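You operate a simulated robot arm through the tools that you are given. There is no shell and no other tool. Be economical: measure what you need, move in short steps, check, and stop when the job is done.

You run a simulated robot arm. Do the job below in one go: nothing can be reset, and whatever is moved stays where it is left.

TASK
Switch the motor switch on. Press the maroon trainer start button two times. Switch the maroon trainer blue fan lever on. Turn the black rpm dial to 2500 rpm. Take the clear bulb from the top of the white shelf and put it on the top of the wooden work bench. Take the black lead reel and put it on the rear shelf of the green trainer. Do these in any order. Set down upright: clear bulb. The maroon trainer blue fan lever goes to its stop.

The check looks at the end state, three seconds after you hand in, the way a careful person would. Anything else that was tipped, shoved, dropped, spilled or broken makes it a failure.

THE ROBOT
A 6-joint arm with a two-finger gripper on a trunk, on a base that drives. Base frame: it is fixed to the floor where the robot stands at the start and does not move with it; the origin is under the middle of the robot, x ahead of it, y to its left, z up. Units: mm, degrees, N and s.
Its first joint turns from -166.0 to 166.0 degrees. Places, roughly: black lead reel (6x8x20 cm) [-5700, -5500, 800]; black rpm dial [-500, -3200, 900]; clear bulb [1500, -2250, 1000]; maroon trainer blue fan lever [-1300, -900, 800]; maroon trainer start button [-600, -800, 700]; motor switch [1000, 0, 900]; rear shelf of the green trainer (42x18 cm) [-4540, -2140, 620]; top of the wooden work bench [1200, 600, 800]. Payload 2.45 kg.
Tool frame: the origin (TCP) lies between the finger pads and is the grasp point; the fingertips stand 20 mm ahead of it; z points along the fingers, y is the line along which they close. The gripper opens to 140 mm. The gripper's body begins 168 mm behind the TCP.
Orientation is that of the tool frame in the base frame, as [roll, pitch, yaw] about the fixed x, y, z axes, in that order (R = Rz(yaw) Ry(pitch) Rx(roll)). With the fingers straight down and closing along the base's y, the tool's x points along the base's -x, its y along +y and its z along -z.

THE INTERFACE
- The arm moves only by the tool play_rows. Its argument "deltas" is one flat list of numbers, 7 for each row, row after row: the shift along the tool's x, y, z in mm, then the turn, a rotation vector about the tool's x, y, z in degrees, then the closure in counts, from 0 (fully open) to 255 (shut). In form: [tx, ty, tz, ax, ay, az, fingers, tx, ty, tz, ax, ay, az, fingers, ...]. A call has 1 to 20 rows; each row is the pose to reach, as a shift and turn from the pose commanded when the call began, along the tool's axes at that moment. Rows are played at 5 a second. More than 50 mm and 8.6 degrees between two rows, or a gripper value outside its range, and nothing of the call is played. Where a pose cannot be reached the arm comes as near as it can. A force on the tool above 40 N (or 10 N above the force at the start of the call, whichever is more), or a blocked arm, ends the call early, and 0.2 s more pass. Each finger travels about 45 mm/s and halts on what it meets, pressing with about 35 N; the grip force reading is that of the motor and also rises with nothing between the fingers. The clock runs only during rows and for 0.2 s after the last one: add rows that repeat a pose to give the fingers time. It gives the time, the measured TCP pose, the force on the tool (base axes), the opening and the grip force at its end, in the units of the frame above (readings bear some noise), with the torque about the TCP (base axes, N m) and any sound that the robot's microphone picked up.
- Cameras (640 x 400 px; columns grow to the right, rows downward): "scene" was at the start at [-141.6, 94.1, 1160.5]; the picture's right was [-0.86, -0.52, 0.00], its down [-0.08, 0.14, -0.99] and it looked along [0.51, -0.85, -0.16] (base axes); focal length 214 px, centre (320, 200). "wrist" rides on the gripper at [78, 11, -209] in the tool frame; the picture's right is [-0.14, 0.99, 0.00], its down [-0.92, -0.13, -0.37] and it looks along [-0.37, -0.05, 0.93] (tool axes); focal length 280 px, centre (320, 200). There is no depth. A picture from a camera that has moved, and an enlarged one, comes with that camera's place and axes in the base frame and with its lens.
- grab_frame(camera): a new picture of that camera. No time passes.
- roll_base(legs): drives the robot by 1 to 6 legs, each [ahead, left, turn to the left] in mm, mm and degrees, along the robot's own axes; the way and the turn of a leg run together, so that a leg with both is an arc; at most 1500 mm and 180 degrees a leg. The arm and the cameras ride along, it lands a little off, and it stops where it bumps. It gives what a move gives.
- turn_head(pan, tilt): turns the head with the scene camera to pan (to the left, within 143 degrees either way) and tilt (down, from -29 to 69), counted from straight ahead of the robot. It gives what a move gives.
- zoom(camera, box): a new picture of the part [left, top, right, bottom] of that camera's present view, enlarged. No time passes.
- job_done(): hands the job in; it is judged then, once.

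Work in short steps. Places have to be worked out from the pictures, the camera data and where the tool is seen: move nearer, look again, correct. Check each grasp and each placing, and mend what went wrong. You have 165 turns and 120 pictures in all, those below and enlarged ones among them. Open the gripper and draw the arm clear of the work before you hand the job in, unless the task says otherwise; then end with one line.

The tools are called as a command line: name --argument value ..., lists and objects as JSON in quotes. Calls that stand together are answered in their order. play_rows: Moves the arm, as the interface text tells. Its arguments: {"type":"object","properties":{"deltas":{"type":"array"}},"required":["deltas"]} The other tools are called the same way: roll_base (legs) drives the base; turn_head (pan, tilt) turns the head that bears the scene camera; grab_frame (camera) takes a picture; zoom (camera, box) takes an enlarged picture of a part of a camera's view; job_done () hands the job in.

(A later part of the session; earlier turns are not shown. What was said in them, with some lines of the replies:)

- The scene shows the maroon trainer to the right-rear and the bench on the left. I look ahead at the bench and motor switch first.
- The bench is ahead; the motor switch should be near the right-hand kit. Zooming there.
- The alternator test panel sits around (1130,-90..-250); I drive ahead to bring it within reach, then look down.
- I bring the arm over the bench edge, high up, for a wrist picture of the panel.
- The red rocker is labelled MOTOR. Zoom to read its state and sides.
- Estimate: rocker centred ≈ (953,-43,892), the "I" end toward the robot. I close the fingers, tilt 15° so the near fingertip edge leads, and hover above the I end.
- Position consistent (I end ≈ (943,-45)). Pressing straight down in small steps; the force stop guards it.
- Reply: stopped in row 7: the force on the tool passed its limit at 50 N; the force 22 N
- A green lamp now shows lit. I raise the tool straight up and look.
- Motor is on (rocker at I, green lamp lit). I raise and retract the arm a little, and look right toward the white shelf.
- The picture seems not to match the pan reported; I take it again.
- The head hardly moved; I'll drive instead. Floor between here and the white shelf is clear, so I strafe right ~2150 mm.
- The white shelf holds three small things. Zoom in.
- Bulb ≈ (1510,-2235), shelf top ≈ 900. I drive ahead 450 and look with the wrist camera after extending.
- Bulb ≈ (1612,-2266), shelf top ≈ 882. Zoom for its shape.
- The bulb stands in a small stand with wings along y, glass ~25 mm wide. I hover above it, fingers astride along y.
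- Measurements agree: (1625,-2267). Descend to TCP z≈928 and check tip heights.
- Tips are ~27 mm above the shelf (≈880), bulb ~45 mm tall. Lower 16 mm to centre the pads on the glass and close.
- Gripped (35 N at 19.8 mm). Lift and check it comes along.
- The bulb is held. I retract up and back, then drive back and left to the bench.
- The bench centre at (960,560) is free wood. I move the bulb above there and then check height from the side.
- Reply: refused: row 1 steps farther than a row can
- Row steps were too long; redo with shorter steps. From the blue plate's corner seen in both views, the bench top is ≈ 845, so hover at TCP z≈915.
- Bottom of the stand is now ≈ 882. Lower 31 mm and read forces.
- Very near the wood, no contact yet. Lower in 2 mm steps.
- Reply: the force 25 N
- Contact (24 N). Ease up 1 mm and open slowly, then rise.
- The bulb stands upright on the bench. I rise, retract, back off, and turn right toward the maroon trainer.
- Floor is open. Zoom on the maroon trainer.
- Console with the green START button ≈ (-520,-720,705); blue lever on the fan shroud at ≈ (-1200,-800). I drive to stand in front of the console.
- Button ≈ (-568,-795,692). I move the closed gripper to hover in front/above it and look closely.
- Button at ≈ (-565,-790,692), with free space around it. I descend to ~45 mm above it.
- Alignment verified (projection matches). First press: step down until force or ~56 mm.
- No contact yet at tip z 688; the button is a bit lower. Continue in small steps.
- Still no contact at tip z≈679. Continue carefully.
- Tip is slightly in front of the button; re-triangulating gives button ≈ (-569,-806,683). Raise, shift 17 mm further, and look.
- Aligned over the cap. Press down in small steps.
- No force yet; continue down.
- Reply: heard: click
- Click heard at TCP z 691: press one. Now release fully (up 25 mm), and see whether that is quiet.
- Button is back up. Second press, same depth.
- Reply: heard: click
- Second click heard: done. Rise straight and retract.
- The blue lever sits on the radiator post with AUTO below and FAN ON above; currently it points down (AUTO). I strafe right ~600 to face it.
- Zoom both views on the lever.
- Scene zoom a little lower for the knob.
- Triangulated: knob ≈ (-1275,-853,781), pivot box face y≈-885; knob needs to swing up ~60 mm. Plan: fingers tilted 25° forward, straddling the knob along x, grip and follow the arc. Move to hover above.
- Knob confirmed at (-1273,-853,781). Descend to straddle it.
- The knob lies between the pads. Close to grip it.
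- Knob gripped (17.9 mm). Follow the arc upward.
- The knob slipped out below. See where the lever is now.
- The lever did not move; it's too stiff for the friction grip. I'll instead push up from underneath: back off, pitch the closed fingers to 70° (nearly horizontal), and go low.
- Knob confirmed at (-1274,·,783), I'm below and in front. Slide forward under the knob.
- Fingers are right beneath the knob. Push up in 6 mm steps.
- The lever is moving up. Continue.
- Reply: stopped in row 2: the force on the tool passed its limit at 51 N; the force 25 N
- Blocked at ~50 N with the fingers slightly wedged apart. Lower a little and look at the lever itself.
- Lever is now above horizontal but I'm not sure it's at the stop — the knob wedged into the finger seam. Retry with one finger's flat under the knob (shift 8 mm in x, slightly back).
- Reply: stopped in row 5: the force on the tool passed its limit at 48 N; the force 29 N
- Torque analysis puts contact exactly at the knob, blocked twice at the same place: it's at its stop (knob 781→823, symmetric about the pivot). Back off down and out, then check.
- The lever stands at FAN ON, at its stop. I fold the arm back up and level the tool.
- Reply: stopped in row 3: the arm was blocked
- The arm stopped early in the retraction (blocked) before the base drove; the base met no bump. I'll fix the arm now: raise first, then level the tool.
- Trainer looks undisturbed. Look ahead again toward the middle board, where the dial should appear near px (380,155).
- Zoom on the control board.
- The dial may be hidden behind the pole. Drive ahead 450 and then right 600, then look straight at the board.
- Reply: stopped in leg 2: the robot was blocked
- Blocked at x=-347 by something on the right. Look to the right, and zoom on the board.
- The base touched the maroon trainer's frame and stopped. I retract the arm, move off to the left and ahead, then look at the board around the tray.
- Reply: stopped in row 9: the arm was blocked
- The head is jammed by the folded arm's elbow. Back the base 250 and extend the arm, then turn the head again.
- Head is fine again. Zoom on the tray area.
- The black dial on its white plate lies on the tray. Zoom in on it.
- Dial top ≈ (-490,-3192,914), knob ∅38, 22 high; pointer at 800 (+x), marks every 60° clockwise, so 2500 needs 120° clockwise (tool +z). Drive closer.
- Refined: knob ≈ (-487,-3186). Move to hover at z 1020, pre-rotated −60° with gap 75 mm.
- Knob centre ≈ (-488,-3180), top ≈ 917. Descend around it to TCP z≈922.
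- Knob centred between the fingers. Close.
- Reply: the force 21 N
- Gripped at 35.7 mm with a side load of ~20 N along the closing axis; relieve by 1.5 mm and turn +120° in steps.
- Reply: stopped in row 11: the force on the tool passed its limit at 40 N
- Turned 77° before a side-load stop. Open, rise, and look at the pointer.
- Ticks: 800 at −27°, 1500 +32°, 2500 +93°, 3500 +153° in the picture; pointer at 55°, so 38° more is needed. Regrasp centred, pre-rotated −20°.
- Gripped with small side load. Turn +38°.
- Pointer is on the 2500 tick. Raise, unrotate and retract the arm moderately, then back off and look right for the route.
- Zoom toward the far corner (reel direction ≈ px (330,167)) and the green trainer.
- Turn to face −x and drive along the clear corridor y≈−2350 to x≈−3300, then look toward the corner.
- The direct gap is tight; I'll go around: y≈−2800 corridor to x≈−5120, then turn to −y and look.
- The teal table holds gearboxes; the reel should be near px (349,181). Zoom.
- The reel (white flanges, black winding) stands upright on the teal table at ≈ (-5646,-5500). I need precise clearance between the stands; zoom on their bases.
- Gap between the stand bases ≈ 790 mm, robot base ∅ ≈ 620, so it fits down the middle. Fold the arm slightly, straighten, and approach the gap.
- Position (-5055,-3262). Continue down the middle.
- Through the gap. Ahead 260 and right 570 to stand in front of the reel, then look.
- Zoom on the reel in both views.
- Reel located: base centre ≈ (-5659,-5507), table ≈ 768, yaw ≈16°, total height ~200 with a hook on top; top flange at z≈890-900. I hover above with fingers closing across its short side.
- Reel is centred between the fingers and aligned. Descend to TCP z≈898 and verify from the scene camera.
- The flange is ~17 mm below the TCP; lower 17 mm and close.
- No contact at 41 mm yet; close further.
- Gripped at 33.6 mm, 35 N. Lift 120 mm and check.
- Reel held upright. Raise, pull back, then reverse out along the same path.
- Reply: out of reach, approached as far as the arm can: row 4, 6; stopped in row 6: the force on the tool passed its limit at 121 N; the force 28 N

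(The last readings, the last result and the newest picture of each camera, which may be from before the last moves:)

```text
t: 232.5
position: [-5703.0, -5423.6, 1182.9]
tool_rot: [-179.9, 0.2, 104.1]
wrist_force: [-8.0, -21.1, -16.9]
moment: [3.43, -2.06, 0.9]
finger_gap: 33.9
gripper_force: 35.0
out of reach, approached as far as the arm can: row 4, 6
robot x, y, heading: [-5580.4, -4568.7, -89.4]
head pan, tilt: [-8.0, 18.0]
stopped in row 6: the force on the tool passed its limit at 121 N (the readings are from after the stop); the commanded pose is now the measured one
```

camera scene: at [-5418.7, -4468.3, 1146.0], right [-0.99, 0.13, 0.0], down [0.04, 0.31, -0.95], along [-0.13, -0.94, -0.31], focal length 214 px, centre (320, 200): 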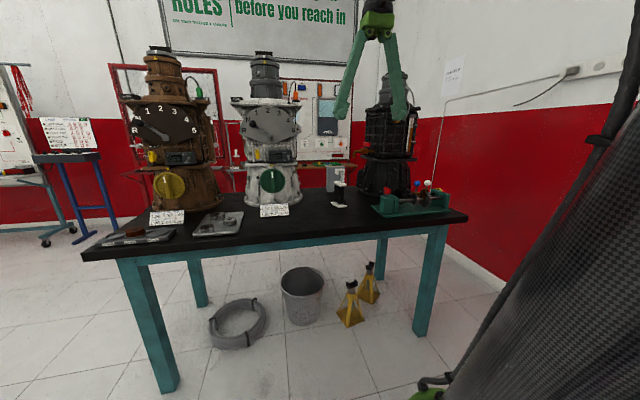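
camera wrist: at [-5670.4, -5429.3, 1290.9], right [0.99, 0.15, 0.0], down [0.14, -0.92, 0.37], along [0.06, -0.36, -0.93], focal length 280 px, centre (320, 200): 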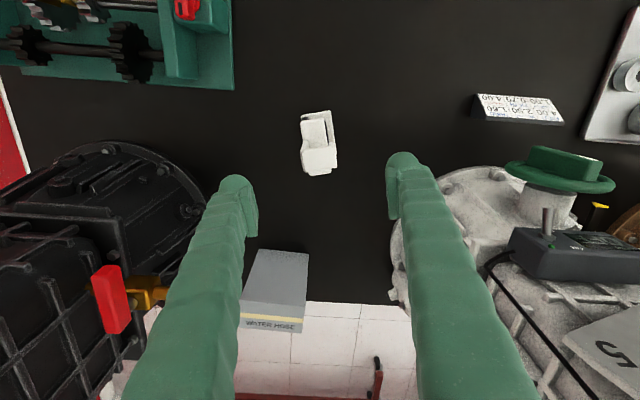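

Unexpected force stop (121 N). Look before doing anything.

grab_frame --camera "scene"

grab_frame --camera "wrist"

```text
18 pictures are left
camera scene: at [-5418.7, -4468.5, 1146.0], right [-0.99, 0.13, 0.0], down [0.04, 0.31, -0.95], along [-0.13, -0.94, -0.31], focal length 214 px, centre (320, 200)
```

scene: 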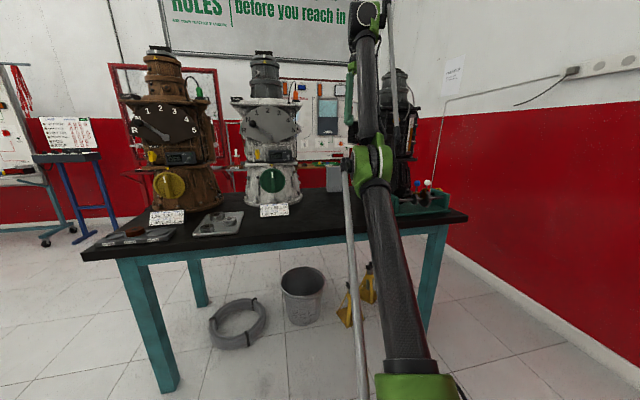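

```text
17 pictures are left
camera wrist: at [-5710.7, -5342.7, 1392.1], right [0.99, 0.11, 0.0], down [0.1, -0.92, 0.37], along [0.04, -0.37, -0.93], focal length 280 px, centre (320, 200)
```

wrist: 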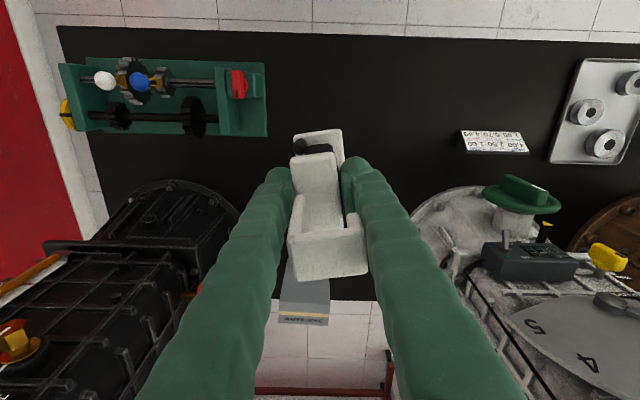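

The reel is still held; the arm flipped into another elbow posture, which caused the jerk. Hold a moment and read the forces.

play_rows --deltas '[0, 0, 0, 0, 0, 0, 230, 0, 0, 0, 0, 0, 0, 230]'

```text
t: 233.2
position: [-5702.2, -5423.0, 1183.3]
tool_rot: [-179.9, 0.4, 104.0]
wrist_force: [-7.5, -16.3, -12.7]
moment: [2.5, -1.57, 0.65]
finger_gap: 33.8
gripper_force: 34.8
robot x, y, heading: [-5581.7, -4565.3, -89.3]
head pan, tilt: [-8.0, 18.0]
stopped in row 2: the force on the tool passed its limit at 41 N (the readings are from after the stop); the commanded pose is now the measured one
```

Force/torque places a contact at the wrist camera against the forearm (elbow-down posture self-contact). Ease away: outwards and down.

play_rows --deltas '[-17, 5, 15, 0, 0, 0, 230, -34, 10, 30, 0, 0, 0, 230, -50, 15, 45, 0, 0, 0, 230, -67, 20, 60, 0, 0, 0, 230]'

grab_frame --camera "scene"

```text
t: 234.2
position: [-5666.5, -5483.0, 1123.6]
tool_rot: [-179.9, 0.2, 104.1]
wrist_force: [-0.2, 0.3, -1.8]
moment: [-0.02, 0.0, -0.01]
finger_gap: 33.8
gripper_force: 34.6
robot x, y, heading: [-5578.5, -4562.9, -89.8]
head pan, tilt: [-8.0, 18.0]
```

```text
16 pictures are left
camera scene: at [-5418.8, -4468.3, 1146.0], right [-0.99, 0.13, 0.0], down [0.04, 0.31, -0.95], along [-0.13, -0.94, -0.31], focal length 214 px, centre (320, 200)
```

scene: 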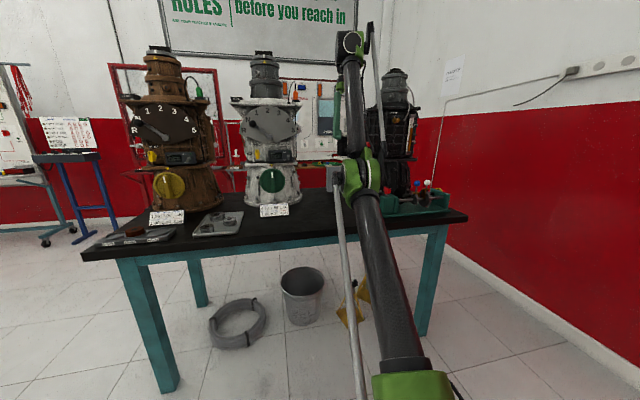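

No contact now, but still elbow-down. I'll pass through the stretched posture (up beyond reach, then back down) to try to return elbow-up.

play_rows --deltas '[0, 0, -25, 0, 0, 0, 230, 0, 0, -50, 0, 0, 0, 230, 0, 0, -70, 0, 0, 0, 230, 0, 0, -85, 0, 0, 0, 230, 0, 0, -95, 0, 0, 0, 230, 0, 0, -95, 0, 0, 0, 230]'

```text
t: 235.6
position: [-5665.9, -5466.5, 1190.6]
tool_rot: [-179.9, 0.2, 104.0]
wrist_force: [1.1, -1.0, -2.4]
moment: [0.0, 0.01, -0.03]
finger_gap: 33.8
gripper_force: 35.1
out of reach, approached as far as the arm can: row 3, 4, 5, 6
robot x, y, heading: [-5580.0, -4567.7, -89.8]
head pan, tilt: [-8.0, 18.0]
```

Stretched now. Come down 110 mm and check which posture results.

play_rows --deltas '[0, 0, 15, 0, 0, 0, 230, 0, 0, 35, 0, 0, 0, 230, 0, 0, 60, 0, 0, 0, 230, 0, 0, 90, 0, 0, 0, 230, 0, 0, 115, 0, 0, 0, 230]'

grab_frame --camera "scene"

```text
t: 236.5
position: [-5667.1, -5467.8, 1121.6]
tool_rot: [-179.8, 0.4, 103.9]
wrist_force: [-5.2, -12.5, -20.1]
moment: [1.03, -1.0, 0.44]
finger_gap: 34.0
gripper_force: 34.9
robot x, y, heading: [-5581.4, -4567.6, -89.8]
head pan, tilt: [-8.0, 18.0]
stopped in row 4: the force on the tool passed its limit at 93 N (the readings are from after the stop); the commanded pose is now the measured one
```

```text
15 pictures are left
camera scene: at [-5418.7, -4468.4, 1146.0], right [-0.99, 0.13, 0.0], down [0.04, 0.31, -0.95], along [-0.13, -0.94, -0.31], focal length 214 px, centre (320, 200)
```

scene: 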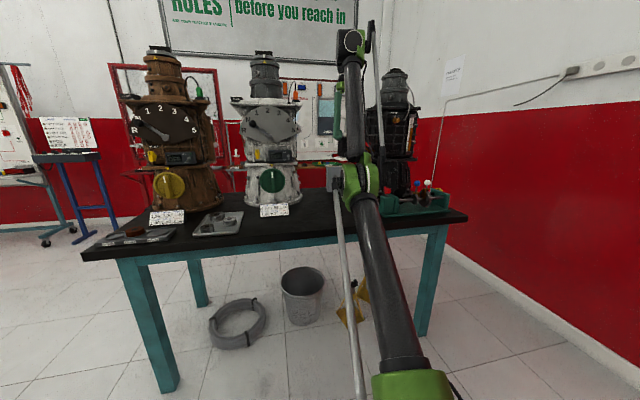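

The contact is just the forearm being steep when far and high: the tool must stay lower when extended (as on the way in). Move out slightly and down to z≈1030 first.

play_rows --deltas '[-15, -4, 0, 0, 0, 0, 230, -34, -8.5, 15, 0, 0, 0, 230, -34, -8.5, 40, 0, 0, 0, 230, -34, -8.5, 65, 0, 0, 0, 230, -34, -8.5, 90, 0, 0, 0, 230, -34, -8.5, 90, 0, 0, 0, 230]'

```text
t: 237.9
position: [-5665.5, -5504.3, 1030.6]
tool_rot: [-179.7, 0.4, 104.1]
wrist_force: [-7.3, -29.4, -24.4]
moment: [4.75, -1.71, 0.72]
finger_gap: 34.0
gripper_force: 35.0
robot x, y, heading: [-5585.1, -4564.9, -89.7]
head pan, tilt: [-8.0, 18.0]
```

Going down in this branch increases contact, so it is elbow-down. Return to the contact-free pose, stretch to the limit in small steps, then return inward at height to coax the elbow up.

play_rows --deltas '[5, 1, -30, 0, 0, 0, 230, 12, 2, -60, 0, 0, 0, 230, 19, 4, -93, 0, 0, 0, 230, 10, 2, -125, 0, 0, 0, 230, 0, 0, -160, 0, 0, 0, 230, -20, -4, -190, 0, 0, 0, 230, -20, -4, -220, 0, 0, 0, 230, -20, -4, -220, 0, 0, 0, 230]'

```text
t: 239.7
position: [-5659.3, -5463.4, 1196.0]
tool_rot: [-179.7, 0.4, 104.0]
wrist_force: [0.0, -0.6, -2.1]
moment: [0.09, 0.01, 0.02]
finger_gap: 34.0
gripper_force: 35.0
out of reach, approached as far as the arm can: row 5, 6, 7, 8
robot x, y, heading: [-5581.3, -4566.5, -89.8]
head pan, tilt: [-8.0, 18.0]
```

At the stretch limit. Now come in toward the robot at constant height.

play_rows --deltas '[35, 8, 13, 0, 0, 0, 230, 70, 17, 27, 0, 0, 0, 230, 105, 26, 40, 0, 0, 0, 230, 112, 27, 40, 0, 0, 0, 230]'

grab_frame --camera "scene"

```text
t: 240.2
position: [-5660.9, -5423.8, 1194.5]
tool_rot: [-179.8, 0.7, 104.1]
wrist_force: [-8.5, -27.2, -29.0]
moment: [3.31, -1.95, 0.8]
finger_gap: 33.8
gripper_force: 35.4
out of reach, approached as far as the arm can: row 2
robot x, y, heading: [-5581.1, -4567.3, -89.8]
head pan, tilt: [-8.0, 18.0]
stopped in row 2: the force on the tool passed its limit at 157 N (the readings are from after the stop); the commanded pose is now the measured one
```

```text
14 pictures are left
camera scene: at [-5418.7, -4468.2, 1145.9], right [-0.99, 0.13, 0.0], down [0.04, 0.31, -0.95], along [-0.13, -0.94, -0.31], focal length 214 px, centre (320, 200)
```

scene: 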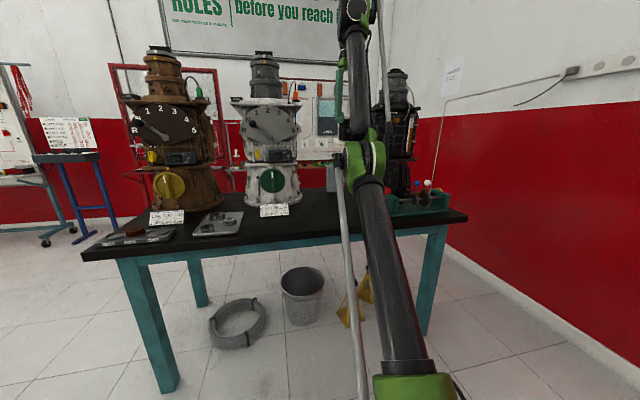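

Still elbow-down. The first flip came from a big step across the reach limit, so I mirror that: go to the contact-free pose, one ~48 mm radial step out and back, then lower and read forces.

play_rows --deltas '[-39, -10, 0, 0, 0, 0, 230, -64, -16, 40, 0, 0, 0, 230, -64, -16, 74, 0, 0, 0, 230, -64, -16, 74, 0, 0, 0, 230, -95, -24, 38, 0, 0, 0, 230, -64, -16, 72, 0, 0, 0, 230, -70, -18, 95, 0, 0, 0, 230, -78, -19, 120, 0, 0, 0, 230, -78, -19, 120, 0, 0, 0, 230]'

```text
t: 242.2
position: [-5660.2, -5506.0, 1075.5]
tool_rot: [-179.8, 0.5, 104.0]
wrist_force: [-1.0, -0.6, -2.1]
moment: [0.01, 0.01, -0.01]
finger_gap: 34.0
gripper_force: 34.9
out of reach, approached as far as the arm can: row 5
robot x, y, heading: [-5579.4, -4564.6, -89.8]
head pan, tilt: [-8.0, 18.0]
```

No contact here. Lower to z≈1025 as a test of the branch.

play_rows --deltas '[0, 0, 15, 0, 0, 0, 230, 0, 0, 30, 0, 0, 0, 230, 0, 0, 50, 0, 0, 0, 230, 0, 0, 50, 0, 0, 0, 230]'

```text
t: 243.2
position: [-5661.0, -5507.3, 1024.6]
tool_rot: [-179.7, 0.6, 104.1]
wrist_force: [-3.7, -19.5, -14.5]
moment: [3.08, -0.92, 0.36]
finger_gap: 34.0
gripper_force: 34.9
robot x, y, heading: [-5580.5, -4565.0, -89.7]
head pan, tilt: [-8.0, 18.0]
```

Still elbow-down. Try a continuous fast run through the limit (48 mm/row) like the one that flipped it, then come back down and test.

play_rows --deltas '[0, 0, -48, 0, 0, 0, 230, 0, 0, -96, 0, 0, 0, 230, -10, -2, -143, 0, 0, 0, 230, 0, 0, -160, 0, 0, 0, 230, 20, 5, -165, 0, 0, 0, 230, 0, 0, -125, 0, 0, 0, 230, 0, 0, -80, 0, 0, 0, 230, 0, 0, -40, 0, 0, 0, 230, 0, 0, 0, 0, 0, 0, 230, 0, 0, 0, 0, 0, 0, 230]'

```text
t: 245.3
position: [-5659.6, -5505.9, 1024.7]
tool_rot: [-179.7, 0.7, 104.0]
wrist_force: [-3.1, -17.3, -14.2]
moment: [2.75, -0.74, 0.3]
finger_gap: 33.8
gripper_force: 35.2
out of reach, approached as far as the arm can: row 3, 4, 5
robot x, y, heading: [-5579.7, -4564.4, -89.7]
head pan, tilt: [-8.0, 18.0]
stopped in row 10: the force on the tool passed its limit at 43 N (the readings are from after the stop); the commanded pose is now the measured one
```

Still elbow-down. Near the stretch limit the branch can flip depending on overshoot; try overshooting horizontally outward by a larger amount and return.

play_rows --deltas '[0, 0, -45, 0, 0, 0, 230, 0, 0, -90, 0, 0, 0, 230, -46, -11, -100, 0, 0, 0, 230, -92, -23, -110, 0, 0, 0, 230, -138, -34, -115, 0, 0, 0, 230, -92, -23, -110, 0, 0, 0, 230, -46, -11, -100, 0, 0, 0, 230, 0, 0, -85, 0, 0, 0, 230, 0, 0, -40, 0, 0, 0, 230, 0, 0, 0, 0, 0, 0, 230]'

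```text
t: 247.5
position: [-5659.0, -5506.9, 1021.8]
tool_rot: [-179.7, 0.8, 104.1]
wrist_force: [-2.2, -17.3, -17.0]
moment: [2.54, -0.62, 0.26]
finger_gap: 33.9
gripper_force: 35.2
out of reach, approached as far as the arm can: row 3, 4, 5, 6, 7
robot x, y, heading: [-5583.7, -4564.1, -89.7]
head pan, tilt: [-8.0, 18.0]
```

Still elbow-down. Try again with a much larger wrist-centre step: tilt the tool outward first, then un-tilt while stepping out past the limit, and return.

play_rows --deltas '[0, 0, -45, 0, 0, 0, 230, 0, 0, -90, 0, -8, 0, 230, 0, 0, -90, 0, -16, 0, 230, 0, 0, -90, 0, -24, 0, 230, 0, 0, -90, 0, -24, 0, 230, -37, -9, -119, 0, -16, 0, 230, -74, -18, -148, 0, -8, 0, 230, -109, -27, -174, 0, 0, 0, 230, -74, -18, -145, 0, 0, 0, 230, -37, -9, -119, 0, 0, 0, 230, 0, 0, -90, 0, 0, 0, 230, 0, 0, -45, 0, 0, 0, 230, 0, 0, 0, 0, 0, 0, 230]'

```text
t: 250.4
position: [-5659.3, -5506.6, 1024.2]
tool_rot: [-179.7, 0.7, 104.1]
wrist_force: [-2.6, -18.7, -13.4]
moment: [3.02, -0.63, 0.22]
finger_gap: 33.9
gripper_force: 35.0
out of reach, approached as far as the arm can: row 3, 4, 5, 7, 8, 9, 10
robot x, y, heading: [-5581.1, -4564.6, -89.9]
head pan, tilt: [-8.0, 18.0]
stopped in row 13: the force on the tool passed its limit at 43 N (the readings are from after the stop); the commanded pose is now the measured one
```

Outward tilt is reported out of reach, so my picture of the posture is incomplete. Move to the contact-free pose and look with the head tilted up.

play_rows --deltas '[0, 0, -30, 0, 0, 0, 230, 0, 0, -60, 0, 0, 0, 230, 0, 0, -60, 0, 0, 0, 230]'

turn_head --pan -20 --tilt -8

grab_frame --camera "scene"

```text
t: 251.2
position: [-5659.6, -5505.5, 1082.7]
tool_rot: [-179.6, 0.7, 104.2]
wrist_force: [-0.8, 1.1, -1.6]
moment: [0.04, -0.03, -0.02]
finger_gap: 33.9
gripper_force: 35.2
robot x, y, heading: [-5583.0, -4565.4, -89.6]
head pan, tilt: [-8.0, 18.0]
```

```text
t: 252.1
position: [-5658.6, -5504.8, 1083.0]
tool_rot: [-179.7, 0.7, 104.1]
wrist_force: [-0.1, 0.7, -1.3]
moment: [-0.04, 0.0, -0.04]
finger_gap: 34.0
gripper_force: 35.1
robot x, y, heading: [-5584.1, -4566.0, -89.9]
head pan, tilt: [-20.0, -8.0]
```

```text
13 pictures are left
camera scene: at [-5435.1, -4456.5, 1187.2], right [-0.94, 0.34, 0.0], down [-0.05, -0.13, -0.99], along [-0.33, -0.93, 0.14], focal length 214 px, centre (320, 200)
```

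scene: 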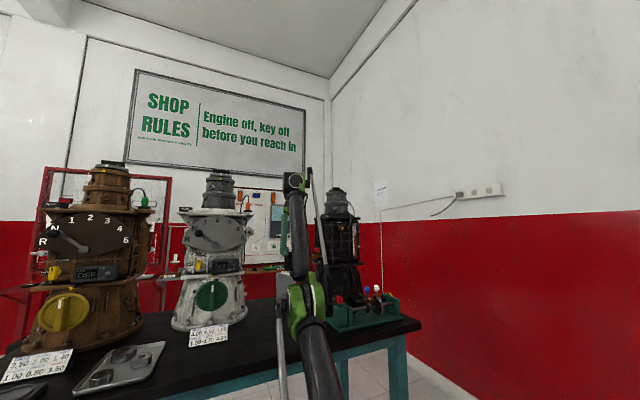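

The elbow is below the shoulder–wrist line (and near its own limit that way). The first flip happened with a very small overshoot at the stretch limit; replicate exactly that: slightly past the limit for one row, then inward.

play_rows --deltas '[0, 0, -25, 0, 0, 0, 230, 0, 0, -48, 0, 0, 0, 230, 8, 2, -78, 0, 0, 0, 230, 30, 7, -80, 0, 0, 0, 230, 50, 12, -70, 0, 0, 0, 230, 50, 12, -40, 0, 0, 0, 230]'

```text
t: 253.4
position: [-5659.8, -5453.8, 1145.8]
tool_rot: [-179.6, 0.8, 104.1]
wrist_force: [-4.5, -17.2, -18.9]
moment: [2.19, -1.02, 0.46]
finger_gap: 33.9
gripper_force: 35.0
out of reach, approached as far as the arm can: row 6
robot x, y, heading: [-5582.5, -4564.7, -89.5]
head pan, tilt: [-20.0, -8.0]
stopped in row 6: the force on the tool passed its limit at 83 N (the readings are from after the stop); the commanded pose is now the measured one
```

Still elbow-down. New plan: keep the arm nearly stretched (contact-free there) and drive with it that way; at low heights a stretched arm is contact-free too, so I can place at long reach. First return to the contact-free pose.

play_rows --deltas '[-25, -6, 0, 0, 0, 0, 230, -49, -12.5, 25, 0, 0, 0, 230, -49, -12.5, 55, 0, 0, 0, 230, -49, -12.5, 55, 0, 0, 0, 230]'

```text
t: 254.4
position: [-5661.7, -5505.8, 1091.6]
tool_rot: [-179.6, 0.8, 104.1]
wrist_force: [0.0, 0.7, -1.7]
moment: [-0.01, -0.02, -0.01]
finger_gap: 33.9
gripper_force: 34.5
robot x, y, heading: [-5584.4, -4567.8, -89.7]
head pan, tilt: [-20.0, -8.0]
```

Contact-free. Turn right 50° — the reel swings clear in front of the black gearbox, over free table.

roll_base --legs '[[0, 0, -50]]'

```text
t: 257.1
position: [-6349.9, -5112.1, 1092.0]
tool_rot: [-179.6, 0.8, 54.4]
wrist_force: [-0.3, 0.1, -2.1]
moment: [0.01, 0.01, -0.01]
finger_gap: 34.2
gripper_force: 34.6
robot x, y, heading: [-5581.0, -4569.2, -139.6]
head pan, tilt: [-20.0, -8.0]
```

Clear. Now slide to (-5020,-4500), then north to (-5020,-4150), then turn left 50°.

roll_base --legs '[[-472, 311, 0], [-227, -266, 0]]'

```text
t: 262.1
position: [-5794.5, -4697.0, 1092.4]
tool_rot: [-179.6, 0.8, 54.6]
wrist_force: [-0.1, 0.2, -1.9]
moment: [0.02, 0.01, -0.01]
finger_gap: 33.7
gripper_force: 34.4
robot x, y, heading: [-5025.6, -4151.5, -139.3]
head pan, tilt: [-20.0, -8.0]
```

Good. Turn left to heading −90 and reverse through the gap.

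roll_base --legs '[[0, 0, 49.3], [-250, -12, 0], [-320, -8, 0], [-330, -10, 0]]'

```text
t: 269.7
position: [-5144.6, -4187.0, 1092.1]
tool_rot: [-179.6, 0.8, 103.3]
wrist_force: [0.3, 0.5, -1.6]
moment: [0.05, 0.01, 0.02]
finger_gap: 33.8
gripper_force: 34.9
robot x, y, heading: [-5047.2, -3249.5, -90.7]
head pan, tilt: [-20.0, -8.0]
```

Out of the gap. Back to y≈−2620, then look behind-right toward the green trainer before swinging the arm.

roll_base --legs '[[-630, 0, 0]]'

turn_head --pan 141 --tilt 15

grab_frame --camera "scene"

```text
t: 273.2
position: [-5137.0, -3557.6, 1091.8]
tool_rot: [-179.6, 0.8, 103.5]
wrist_force: [-0.6, -0.6, -1.5]
moment: [0.03, 0.03, -0.03]
finger_gap: 34.1
gripper_force: 34.4
robot x, y, heading: [-5046.7, -2619.7, -90.1]
head pan, tilt: [-20.0, -8.0]
```

```text
t: 275.7
position: [-5136.0, -3557.2, 1091.5]
tool_rot: [-179.6, 0.8, 103.5]
wrist_force: [0.2, 0.1, -2.8]
moment: [0.03, -0.02, -0.03]
finger_gap: 33.8
gripper_force: 35.3
robot x, y, heading: [-5043.5, -2616.2, -90.4]
head pan, tilt: [141.0, 15.0]
```

```text
12 pictures are left
camera scene: at [-4809.6, -2358.0, 1150.9], right [0.77, -0.63, 0.0], down [-0.16, -0.2, -0.97], along [0.61, 0.75, -0.26], focal length 214 px, centre (320, 200)
```

scene: 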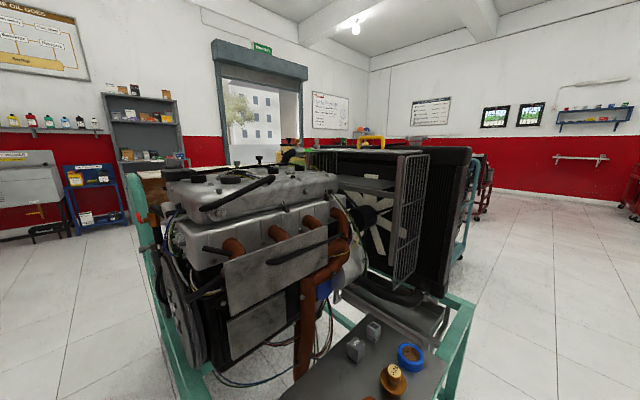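

The green trainer's rear shelf (dark plate with small parts) is at the bottom. Tilt down for a full view.

turn_head --pan 138 --tilt 45

grab_frame --camera "scene"

```text
t: 276.6
position: [-5137.3, -3556.7, 1091.2]
tool_rot: [-179.6, 0.8, 103.5]
wrist_force: [-0.8, -0.3, -0.8]
moment: [0.03, 0.02, 0.02]
finger_gap: 33.7
gripper_force: 34.5
robot x, y, heading: [-5043.6, -2617.7, -90.5]
head pan, tilt: [138.0, 45.0]
```

```text
11 pictures are left
camera scene: at [-4814.1, -2370.1, 1104.2], right [0.74, -0.67, 0.0], down [-0.48, -0.52, -0.71], along [0.48, 0.52, -0.71], focal length 214 px, centre (320, 200)
```

scene: 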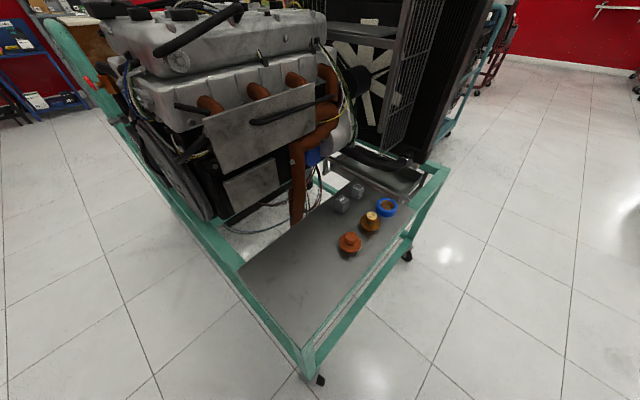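

The shelf's west half is free; target ≈ (-4665,-2140), shelf z≈620. I'll approach from the west: drive to (-5700,-2300), then swing the arm left until it points east.

roll_base --legs '[[-310, -656, 0], [0, 0, 92]]'

turn_head --pan 0 --tilt 22

grab_frame --camera "scene"

```text
t: 284.5
position: [-4762.9, -2364.2, 1092.3]
tool_rot: [-179.7, 0.9, -164.8]
wrist_force: [0.4, 0.1, -1.9]
moment: [0.0, 0.07, -0.02]
finger_gap: 33.9
gripper_force: 34.7
robot x, y, heading: [-5701.8, -2299.8, 1.5]
head pan, tilt: [138.0, 45.0]
```

```text
t: 286.8
position: [-4762.5, -2362.7, 1092.0]
tool_rot: [-179.5, 0.8, -164.8]
wrist_force: [0.3, 0.0, -0.7]
moment: [0.0, 0.0, -0.02]
finger_gap: 33.9
gripper_force: 35.0
robot x, y, heading: [-5701.7, -2297.1, 1.3]
head pan, tilt: [0.0, 22.0]
```

```text
10 pictures are left
camera scene: at [-5804.3, -2129.3, 1139.5], right [0.02, -1.0, 0.0], down [-0.37, -0.01, -0.93], along [0.93, 0.02, -0.38], focal length 214 px, centre (320, 200)
```

scene: 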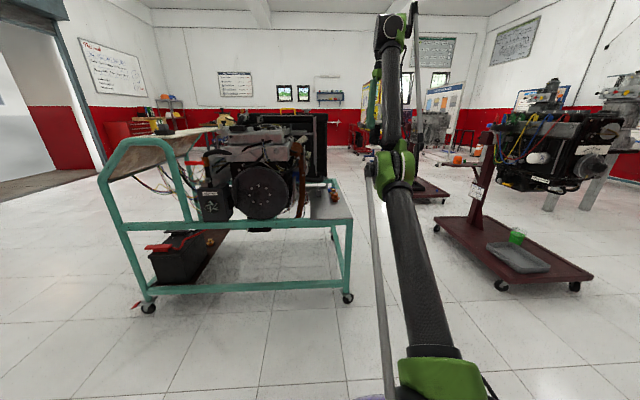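

Shelf edge matches the estimate (x≈−4750, z≈620). Turn left 12.5° to line up with the target bearing.

roll_base --legs '[[0, 0, 12.5]]'

```text
t: 287.9
position: [-4770.7, -2159.0, 1091.7]
tool_rot: [-179.6, 0.8, -152.3]
wrist_force: [0.5, 0.1, -0.8]
moment: [-0.05, 0.01, -0.02]
finger_gap: 33.7
gripper_force: 35.2
robot x, y, heading: [-5705.5, -2302.0, 13.9]
head pan, tilt: [0.0, 22.0]
```

Lined up (d=946, bearing 8.7°). Lower and extend along the near-stretched shell, first part to z≈875.

play_rows --deltas '[-11.3, -3.9, 40, 0, 0, 0, 230, -26.5, -9.1, 83, 0, 0, 0, 230, -43.5, -15, 127, 0, 0, 0, 230, -60.5, -20.9, 171, 0, 0, 0, 230, -74.7, -25.8, 216, 0, 0, 0, 230, -74.7, -25.8, 216, 0, 0, 0, 230]'

```text
t: 289.3
position: [-4684.1, -2144.6, 881.5]
tool_rot: [-179.7, 0.8, -152.3]
wrist_force: [0.3, -0.3, -0.9]
moment: [0.01, 0.01, 0.04]
finger_gap: 33.8
gripper_force: 35.3
out of reach, approached as far as the arm can: row 5, 6
robot x, y, heading: [-5701.6, -2299.5, 13.8]
head pan, tilt: [0.0, 22.0]
```

Reached the actual reach limit; refit: at z 735 about d≤1050, fine for a spot ~70 mm inside the shelf edge. Continue lowering to z≈765 at d≈1033.

play_rows --deltas '[-1, 0, 30, 0, 0, 0, 230, -4, -1.5, 65, 0, 0, 0, 230, -7, -2.5, 95, 0, 0, 0, 230, -7, -2.5, 111, 0, 0, 0, 230, -7, -2.5, 111, 0, 0, 0, 230]'

zoom --camera "scene" --box '[290, 165, 386, 225]'

```text
t: 290.5
position: [-4623.7, -2137.5, 825.3]
tool_rot: [-179.7, 0.7, -152.3]
wrist_force: [-0.1, -0.4, -1.6]
moment: [-0.02, 0.01, 0.02]
finger_gap: 34.0
gripper_force: 35.8
out of reach, approached as far as the arm can: row 1, 2, 3, 4, 5
robot x, y, heading: [-5701.8, -2302.1, 13.9]
head pan, tilt: [0.0, 22.0]
```

```text
6.67 times, centred on (338, 195) of scene
camera zoom: at [-5839.1, -2155.1, 1139.5], right [0.24, -0.97, 0.0], down [-0.36, -0.09, -0.93], along [0.9, 0.22, -0.38], focal length 1430 px, centre (200, 233)
```

zoom: 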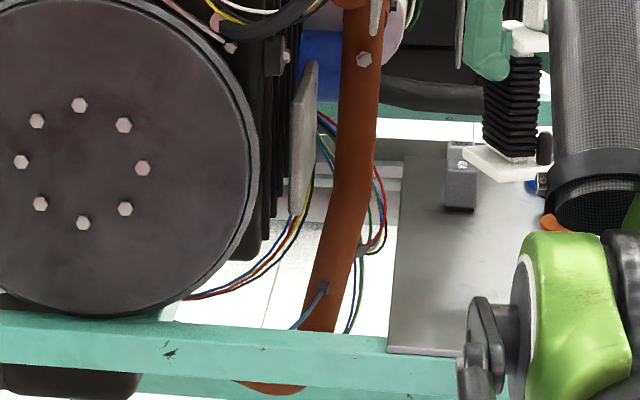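

Now the arm is straight with the shoulder at its lower limit — coming inward from here can only be done elbow-up. Move inward slightly at low height.

play_rows --deltas '[-30, -10, -30, 0, 0, 0, 230, -47, -16, -50, 0, 0, 0, 230, -42, -14.5, -45, 0, 0, 0, 230, -35, -12, -35, 0, 0, 0, 230, -26, -9, -25, 0, 0, 0, 230, -26, -9, -25, 0, 0, 0, 230]'

```text
t: 291.9
position: [-4595.8, -2133.1, 851.9]
tool_rot: [-179.6, 0.8, -152.3]
wrist_force: [0.0, -0.8, -2.1]
moment: [-0.04, -0.03, -0.01]
finger_gap: 33.6
gripper_force: 35.1
out of reach, approached as far as the arm can: row 2, 3
robot x, y, heading: [-5702.0, -2298.8, 13.9]
head pan, tilt: [0.0, 22.0]
```

The arm follows its commands again (d=1118, z=852); the feasible region at low height just lies further out. So back the base ~119 mm and place at d≈1165.

roll_base --legs '[[-119, 12, 0]]'

play_rows --deltas '[-13, -4.5, 25, 0, 0, 0, 230, -26, -9, 52, 0, 0, 0, 230, -37, -12.7, 78, 0, 0, 0, 230, -37, -12.7, 78, 0, 0, 0, 230]'

```text
t: 293.2
position: [-4715.2, -2149.3, 850.8]
tool_rot: [-179.6, 0.8, -152.3]
wrist_force: [0.0, -0.3, -2.0]
moment: [-0.01, 0.02, -0.01]
finger_gap: 33.9
gripper_force: 35.4
robot x, y, heading: [-5819.5, -2318.5, 13.9]
head pan, tilt: [0.0, 22.0]
```

```text
t: 294.2
position: [-4677.5, -2143.5, 773.3]
tool_rot: [-179.6, 0.8, -152.2]
wrist_force: [0.2, -0.2, -0.6]
moment: [0.01, 0.01, 0.01]
finger_gap: 33.8
gripper_force: 34.8
robot x, y, heading: [-5822.4, -2315.9, 13.8]
head pan, tilt: [0.0, 22.0]
```

Works. Reel bottom should be ~660. Check the view.

grab_frame --camera "wrist"

zoom --camera "scene" --box '[280, 150, 408, 230]'

```text
8 pictures are left
camera wrist: at [-4754.8, -2169.8, 981.6], right [-0.34, 0.94, 0.0], down [0.87, 0.31, 0.38], along [0.36, 0.13, -0.92], focal length 280 px, centre (320, 200)
```

wrist: 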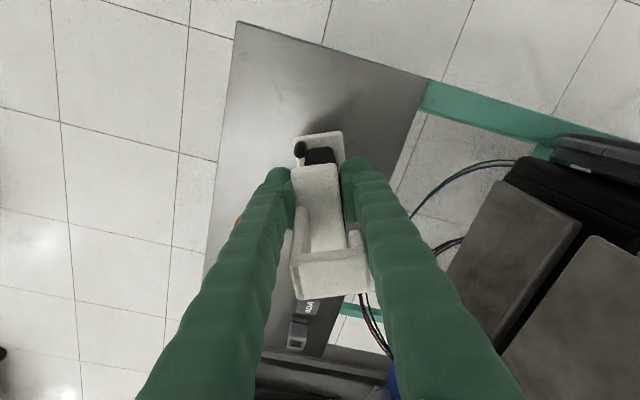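

```text
5.00 times, centred on (344, 190) of scene
camera zoom: at [-5959.7, -2172.4, 1139.5], right [0.24, -0.97, 0.0], down [-0.36, -0.09, -0.93], along [0.9, 0.22, -0.38], focal length 1072 px, centre (200, 250)
```

zoom: 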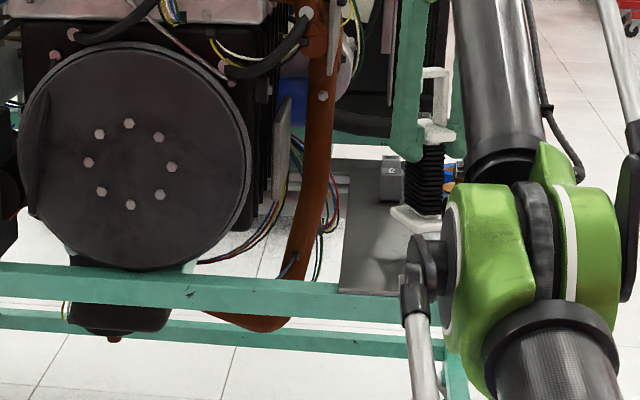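

Reel is well inside the shelf outline with free plate under it. Lower 30 mm, then small steps to contact.

play_rows --deltas '[-3, -1, 15, 0, 0, 0, 230, -5, -2, 28, 0, 0, 0, 230, -5, -2, 32, 0, 0, 0, 230, -5, -2, 35, 0, 0, 0, 230, -5, -2, 35, 0, 0, 0, 230]'

```text
t: 295.4
position: [-4669.4, -2140.5, 738.4]
tool_rot: [-179.6, 0.8, -152.3]
wrist_force: [-0.5, -0.2, -1.2]
moment: [-0.04, 0.01, 0.01]
finger_gap: 33.9
gripper_force: 34.8
robot x, y, heading: [-5826.3, -2315.6, 14.0]
head pan, tilt: [0.0, 22.0]
```

No contact at 738. Continue in 2.5 mm steps.

play_rows --deltas '[-1, 0, 2.5, 0, 0, 0, 230, -1, 0, 5, 0, 0, 0, 230, -1, 0, 7.5, 0, 0, 0, 230, -1, 0, 10, 0, 0, 0, 230]'

```text
t: 296.4
position: [-4671.0, -2143.3, 732.1]
tool_rot: [-179.6, 0.8, -152.4]
wrist_force: [0.8, -0.9, 31.8]
moment: [1.33, -1.09, -0.09]
finger_gap: 34.1
gripper_force: 34.9
robot x, y, heading: [-5822.6, -2321.9, 14.1]
head pan, tilt: [0.0, 22.0]
```

Contact at z≈732 (31 N). Ease up ~3 mm and open slowly.

play_rows --deltas '[0, 0, -3, 0, 0, 0, 230, 0, 0, -3, 0, 0, 0, 205, 0, 0, -3, 0, 0, 0, 190, 0, 0, -3, 0, 0, 0, 170, 0, 0, -3, 0, 0, 0, 140, 0, 0, -3, 0, 0, 0, 100, 0, 0, -3, 0, 0, 0, 60, 0, 0, -3, 0, 0, 0, 60]'

zoom --camera "scene" --box '[320, 150, 416, 210]'

```text
t: 298.2
position: [-4671.1, -2142.2, 732.0]
tool_rot: [-179.6, 0.8, -152.3]
wrist_force: [-0.1, 0.3, 0.0]
moment: [0.0, 0.0, -0.01]
finger_gap: 106.8
gripper_force: 0.0
robot x, y, heading: [-5824.4, -2317.5, 14.1]
head pan, tilt: [0.0, 22.0]
```

```text
6.67 times, centred on (368, 180) of scene
camera zoom: at [-5959.8, -2172.4, 1139.5], right [0.24, -0.97, 0.0], down [-0.36, -0.09, -0.93], along [0.9, 0.22, -0.38], focal length 1430 px, centre (0, 333)
```

zoom: 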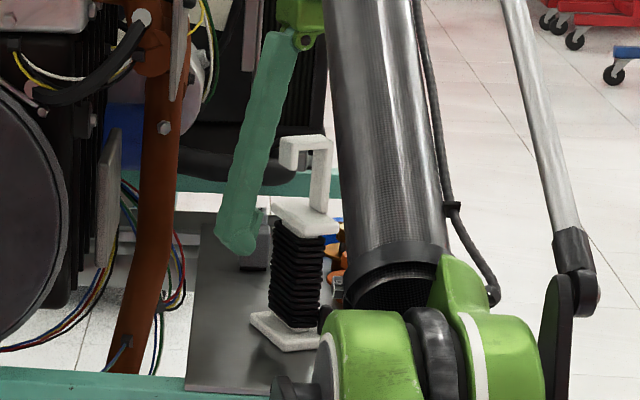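

The reel stands upright on the shelf. Open fully and raise, edging slightly inward as it rises.

play_rows --deltas '[0, 0, 0, 0, 0, 0, 20, 0, 0, -10, 0, 0, 0, 0, 4.7, 1.6, -35, 0, 0, 0, 0, 11, 3.9, -65, 0, 0, 0, 0, 20, 7, -92, 0, 0, 0, 0, 30, 10, -118, 0, 0, 0, 0, 36, 12, -140, 0, 0, 0, 0, 36, 12, -140, 0, 0, 0, 0]'

grab_frame --camera "wrist"

```text
t: 300.0
position: [-4708.9, -2147.7, 870.6]
tool_rot: [-179.7, 0.8, -152.3]
wrist_force: [-0.8, -0.1, -0.1]
moment: [-0.01, 0.02, 0.01]
finger_gap: 140.2
gripper_force: 0.1
robot x, y, heading: [-5825.4, -2319.5, 14.0]
head pan, tilt: [0.0, 22.0]
```

```text
5 pictures are left
camera wrist: at [-4786.6, -2174.8, 1078.6], right [-0.34, 0.94, 0.0], down [0.87, 0.31, 0.38], along [0.36, 0.13, -0.92], focal length 280 px, centre (320, 200)
```

wrist: 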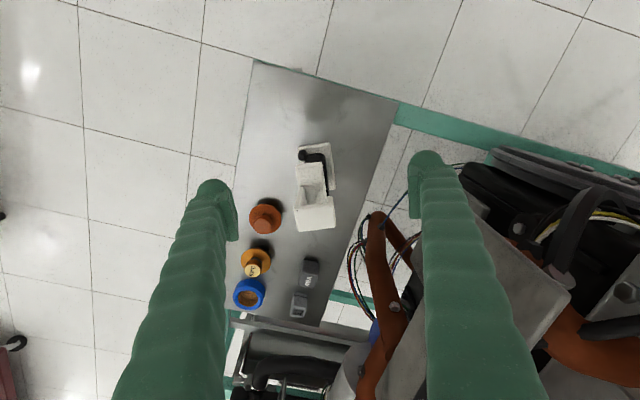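

All good: the reel stands on the shelf and the neighbouring parts are undisturbed. Back the base away to draw the arm clear.

roll_base --legs '[[-450, 0, 0]]'

grab_frame --camera "scene"

```text
t: 302.7
position: [-5148.6, -2257.7, 869.4]
tool_rot: [-179.6, 0.9, -152.3]
wrist_force: [0.5, 0.5, 0.2]
moment: [0.02, 0.04, 0.01]
finger_gap: 140.0
gripper_force: 0.0
robot x, y, heading: [-6266.3, -2425.2, 13.5]
head pan, tilt: [0.0, 22.0]
```

```text
4 pictures are left
camera scene: at [-6399.2, -2280.5, 1139.5], right [0.24, -0.97, 0.0], down [-0.36, -0.09, -0.93], along [0.9, 0.22, -0.38], focal length 214 px, centre (320, 200)
```

scene: 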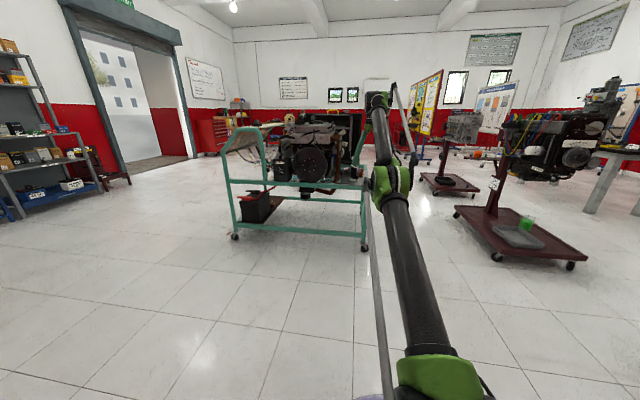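

Every step has been done and checked by picture or reading, the gripper is open and the arm is clear of the trainer. Handing in.

job_done

```text
The job is handed in.
```

I finished all six tasks and handed the job in; the robot's base lightly touched the maroon trainer's frame once on the way, and nothing looked displaced in the picture I took of its near side.
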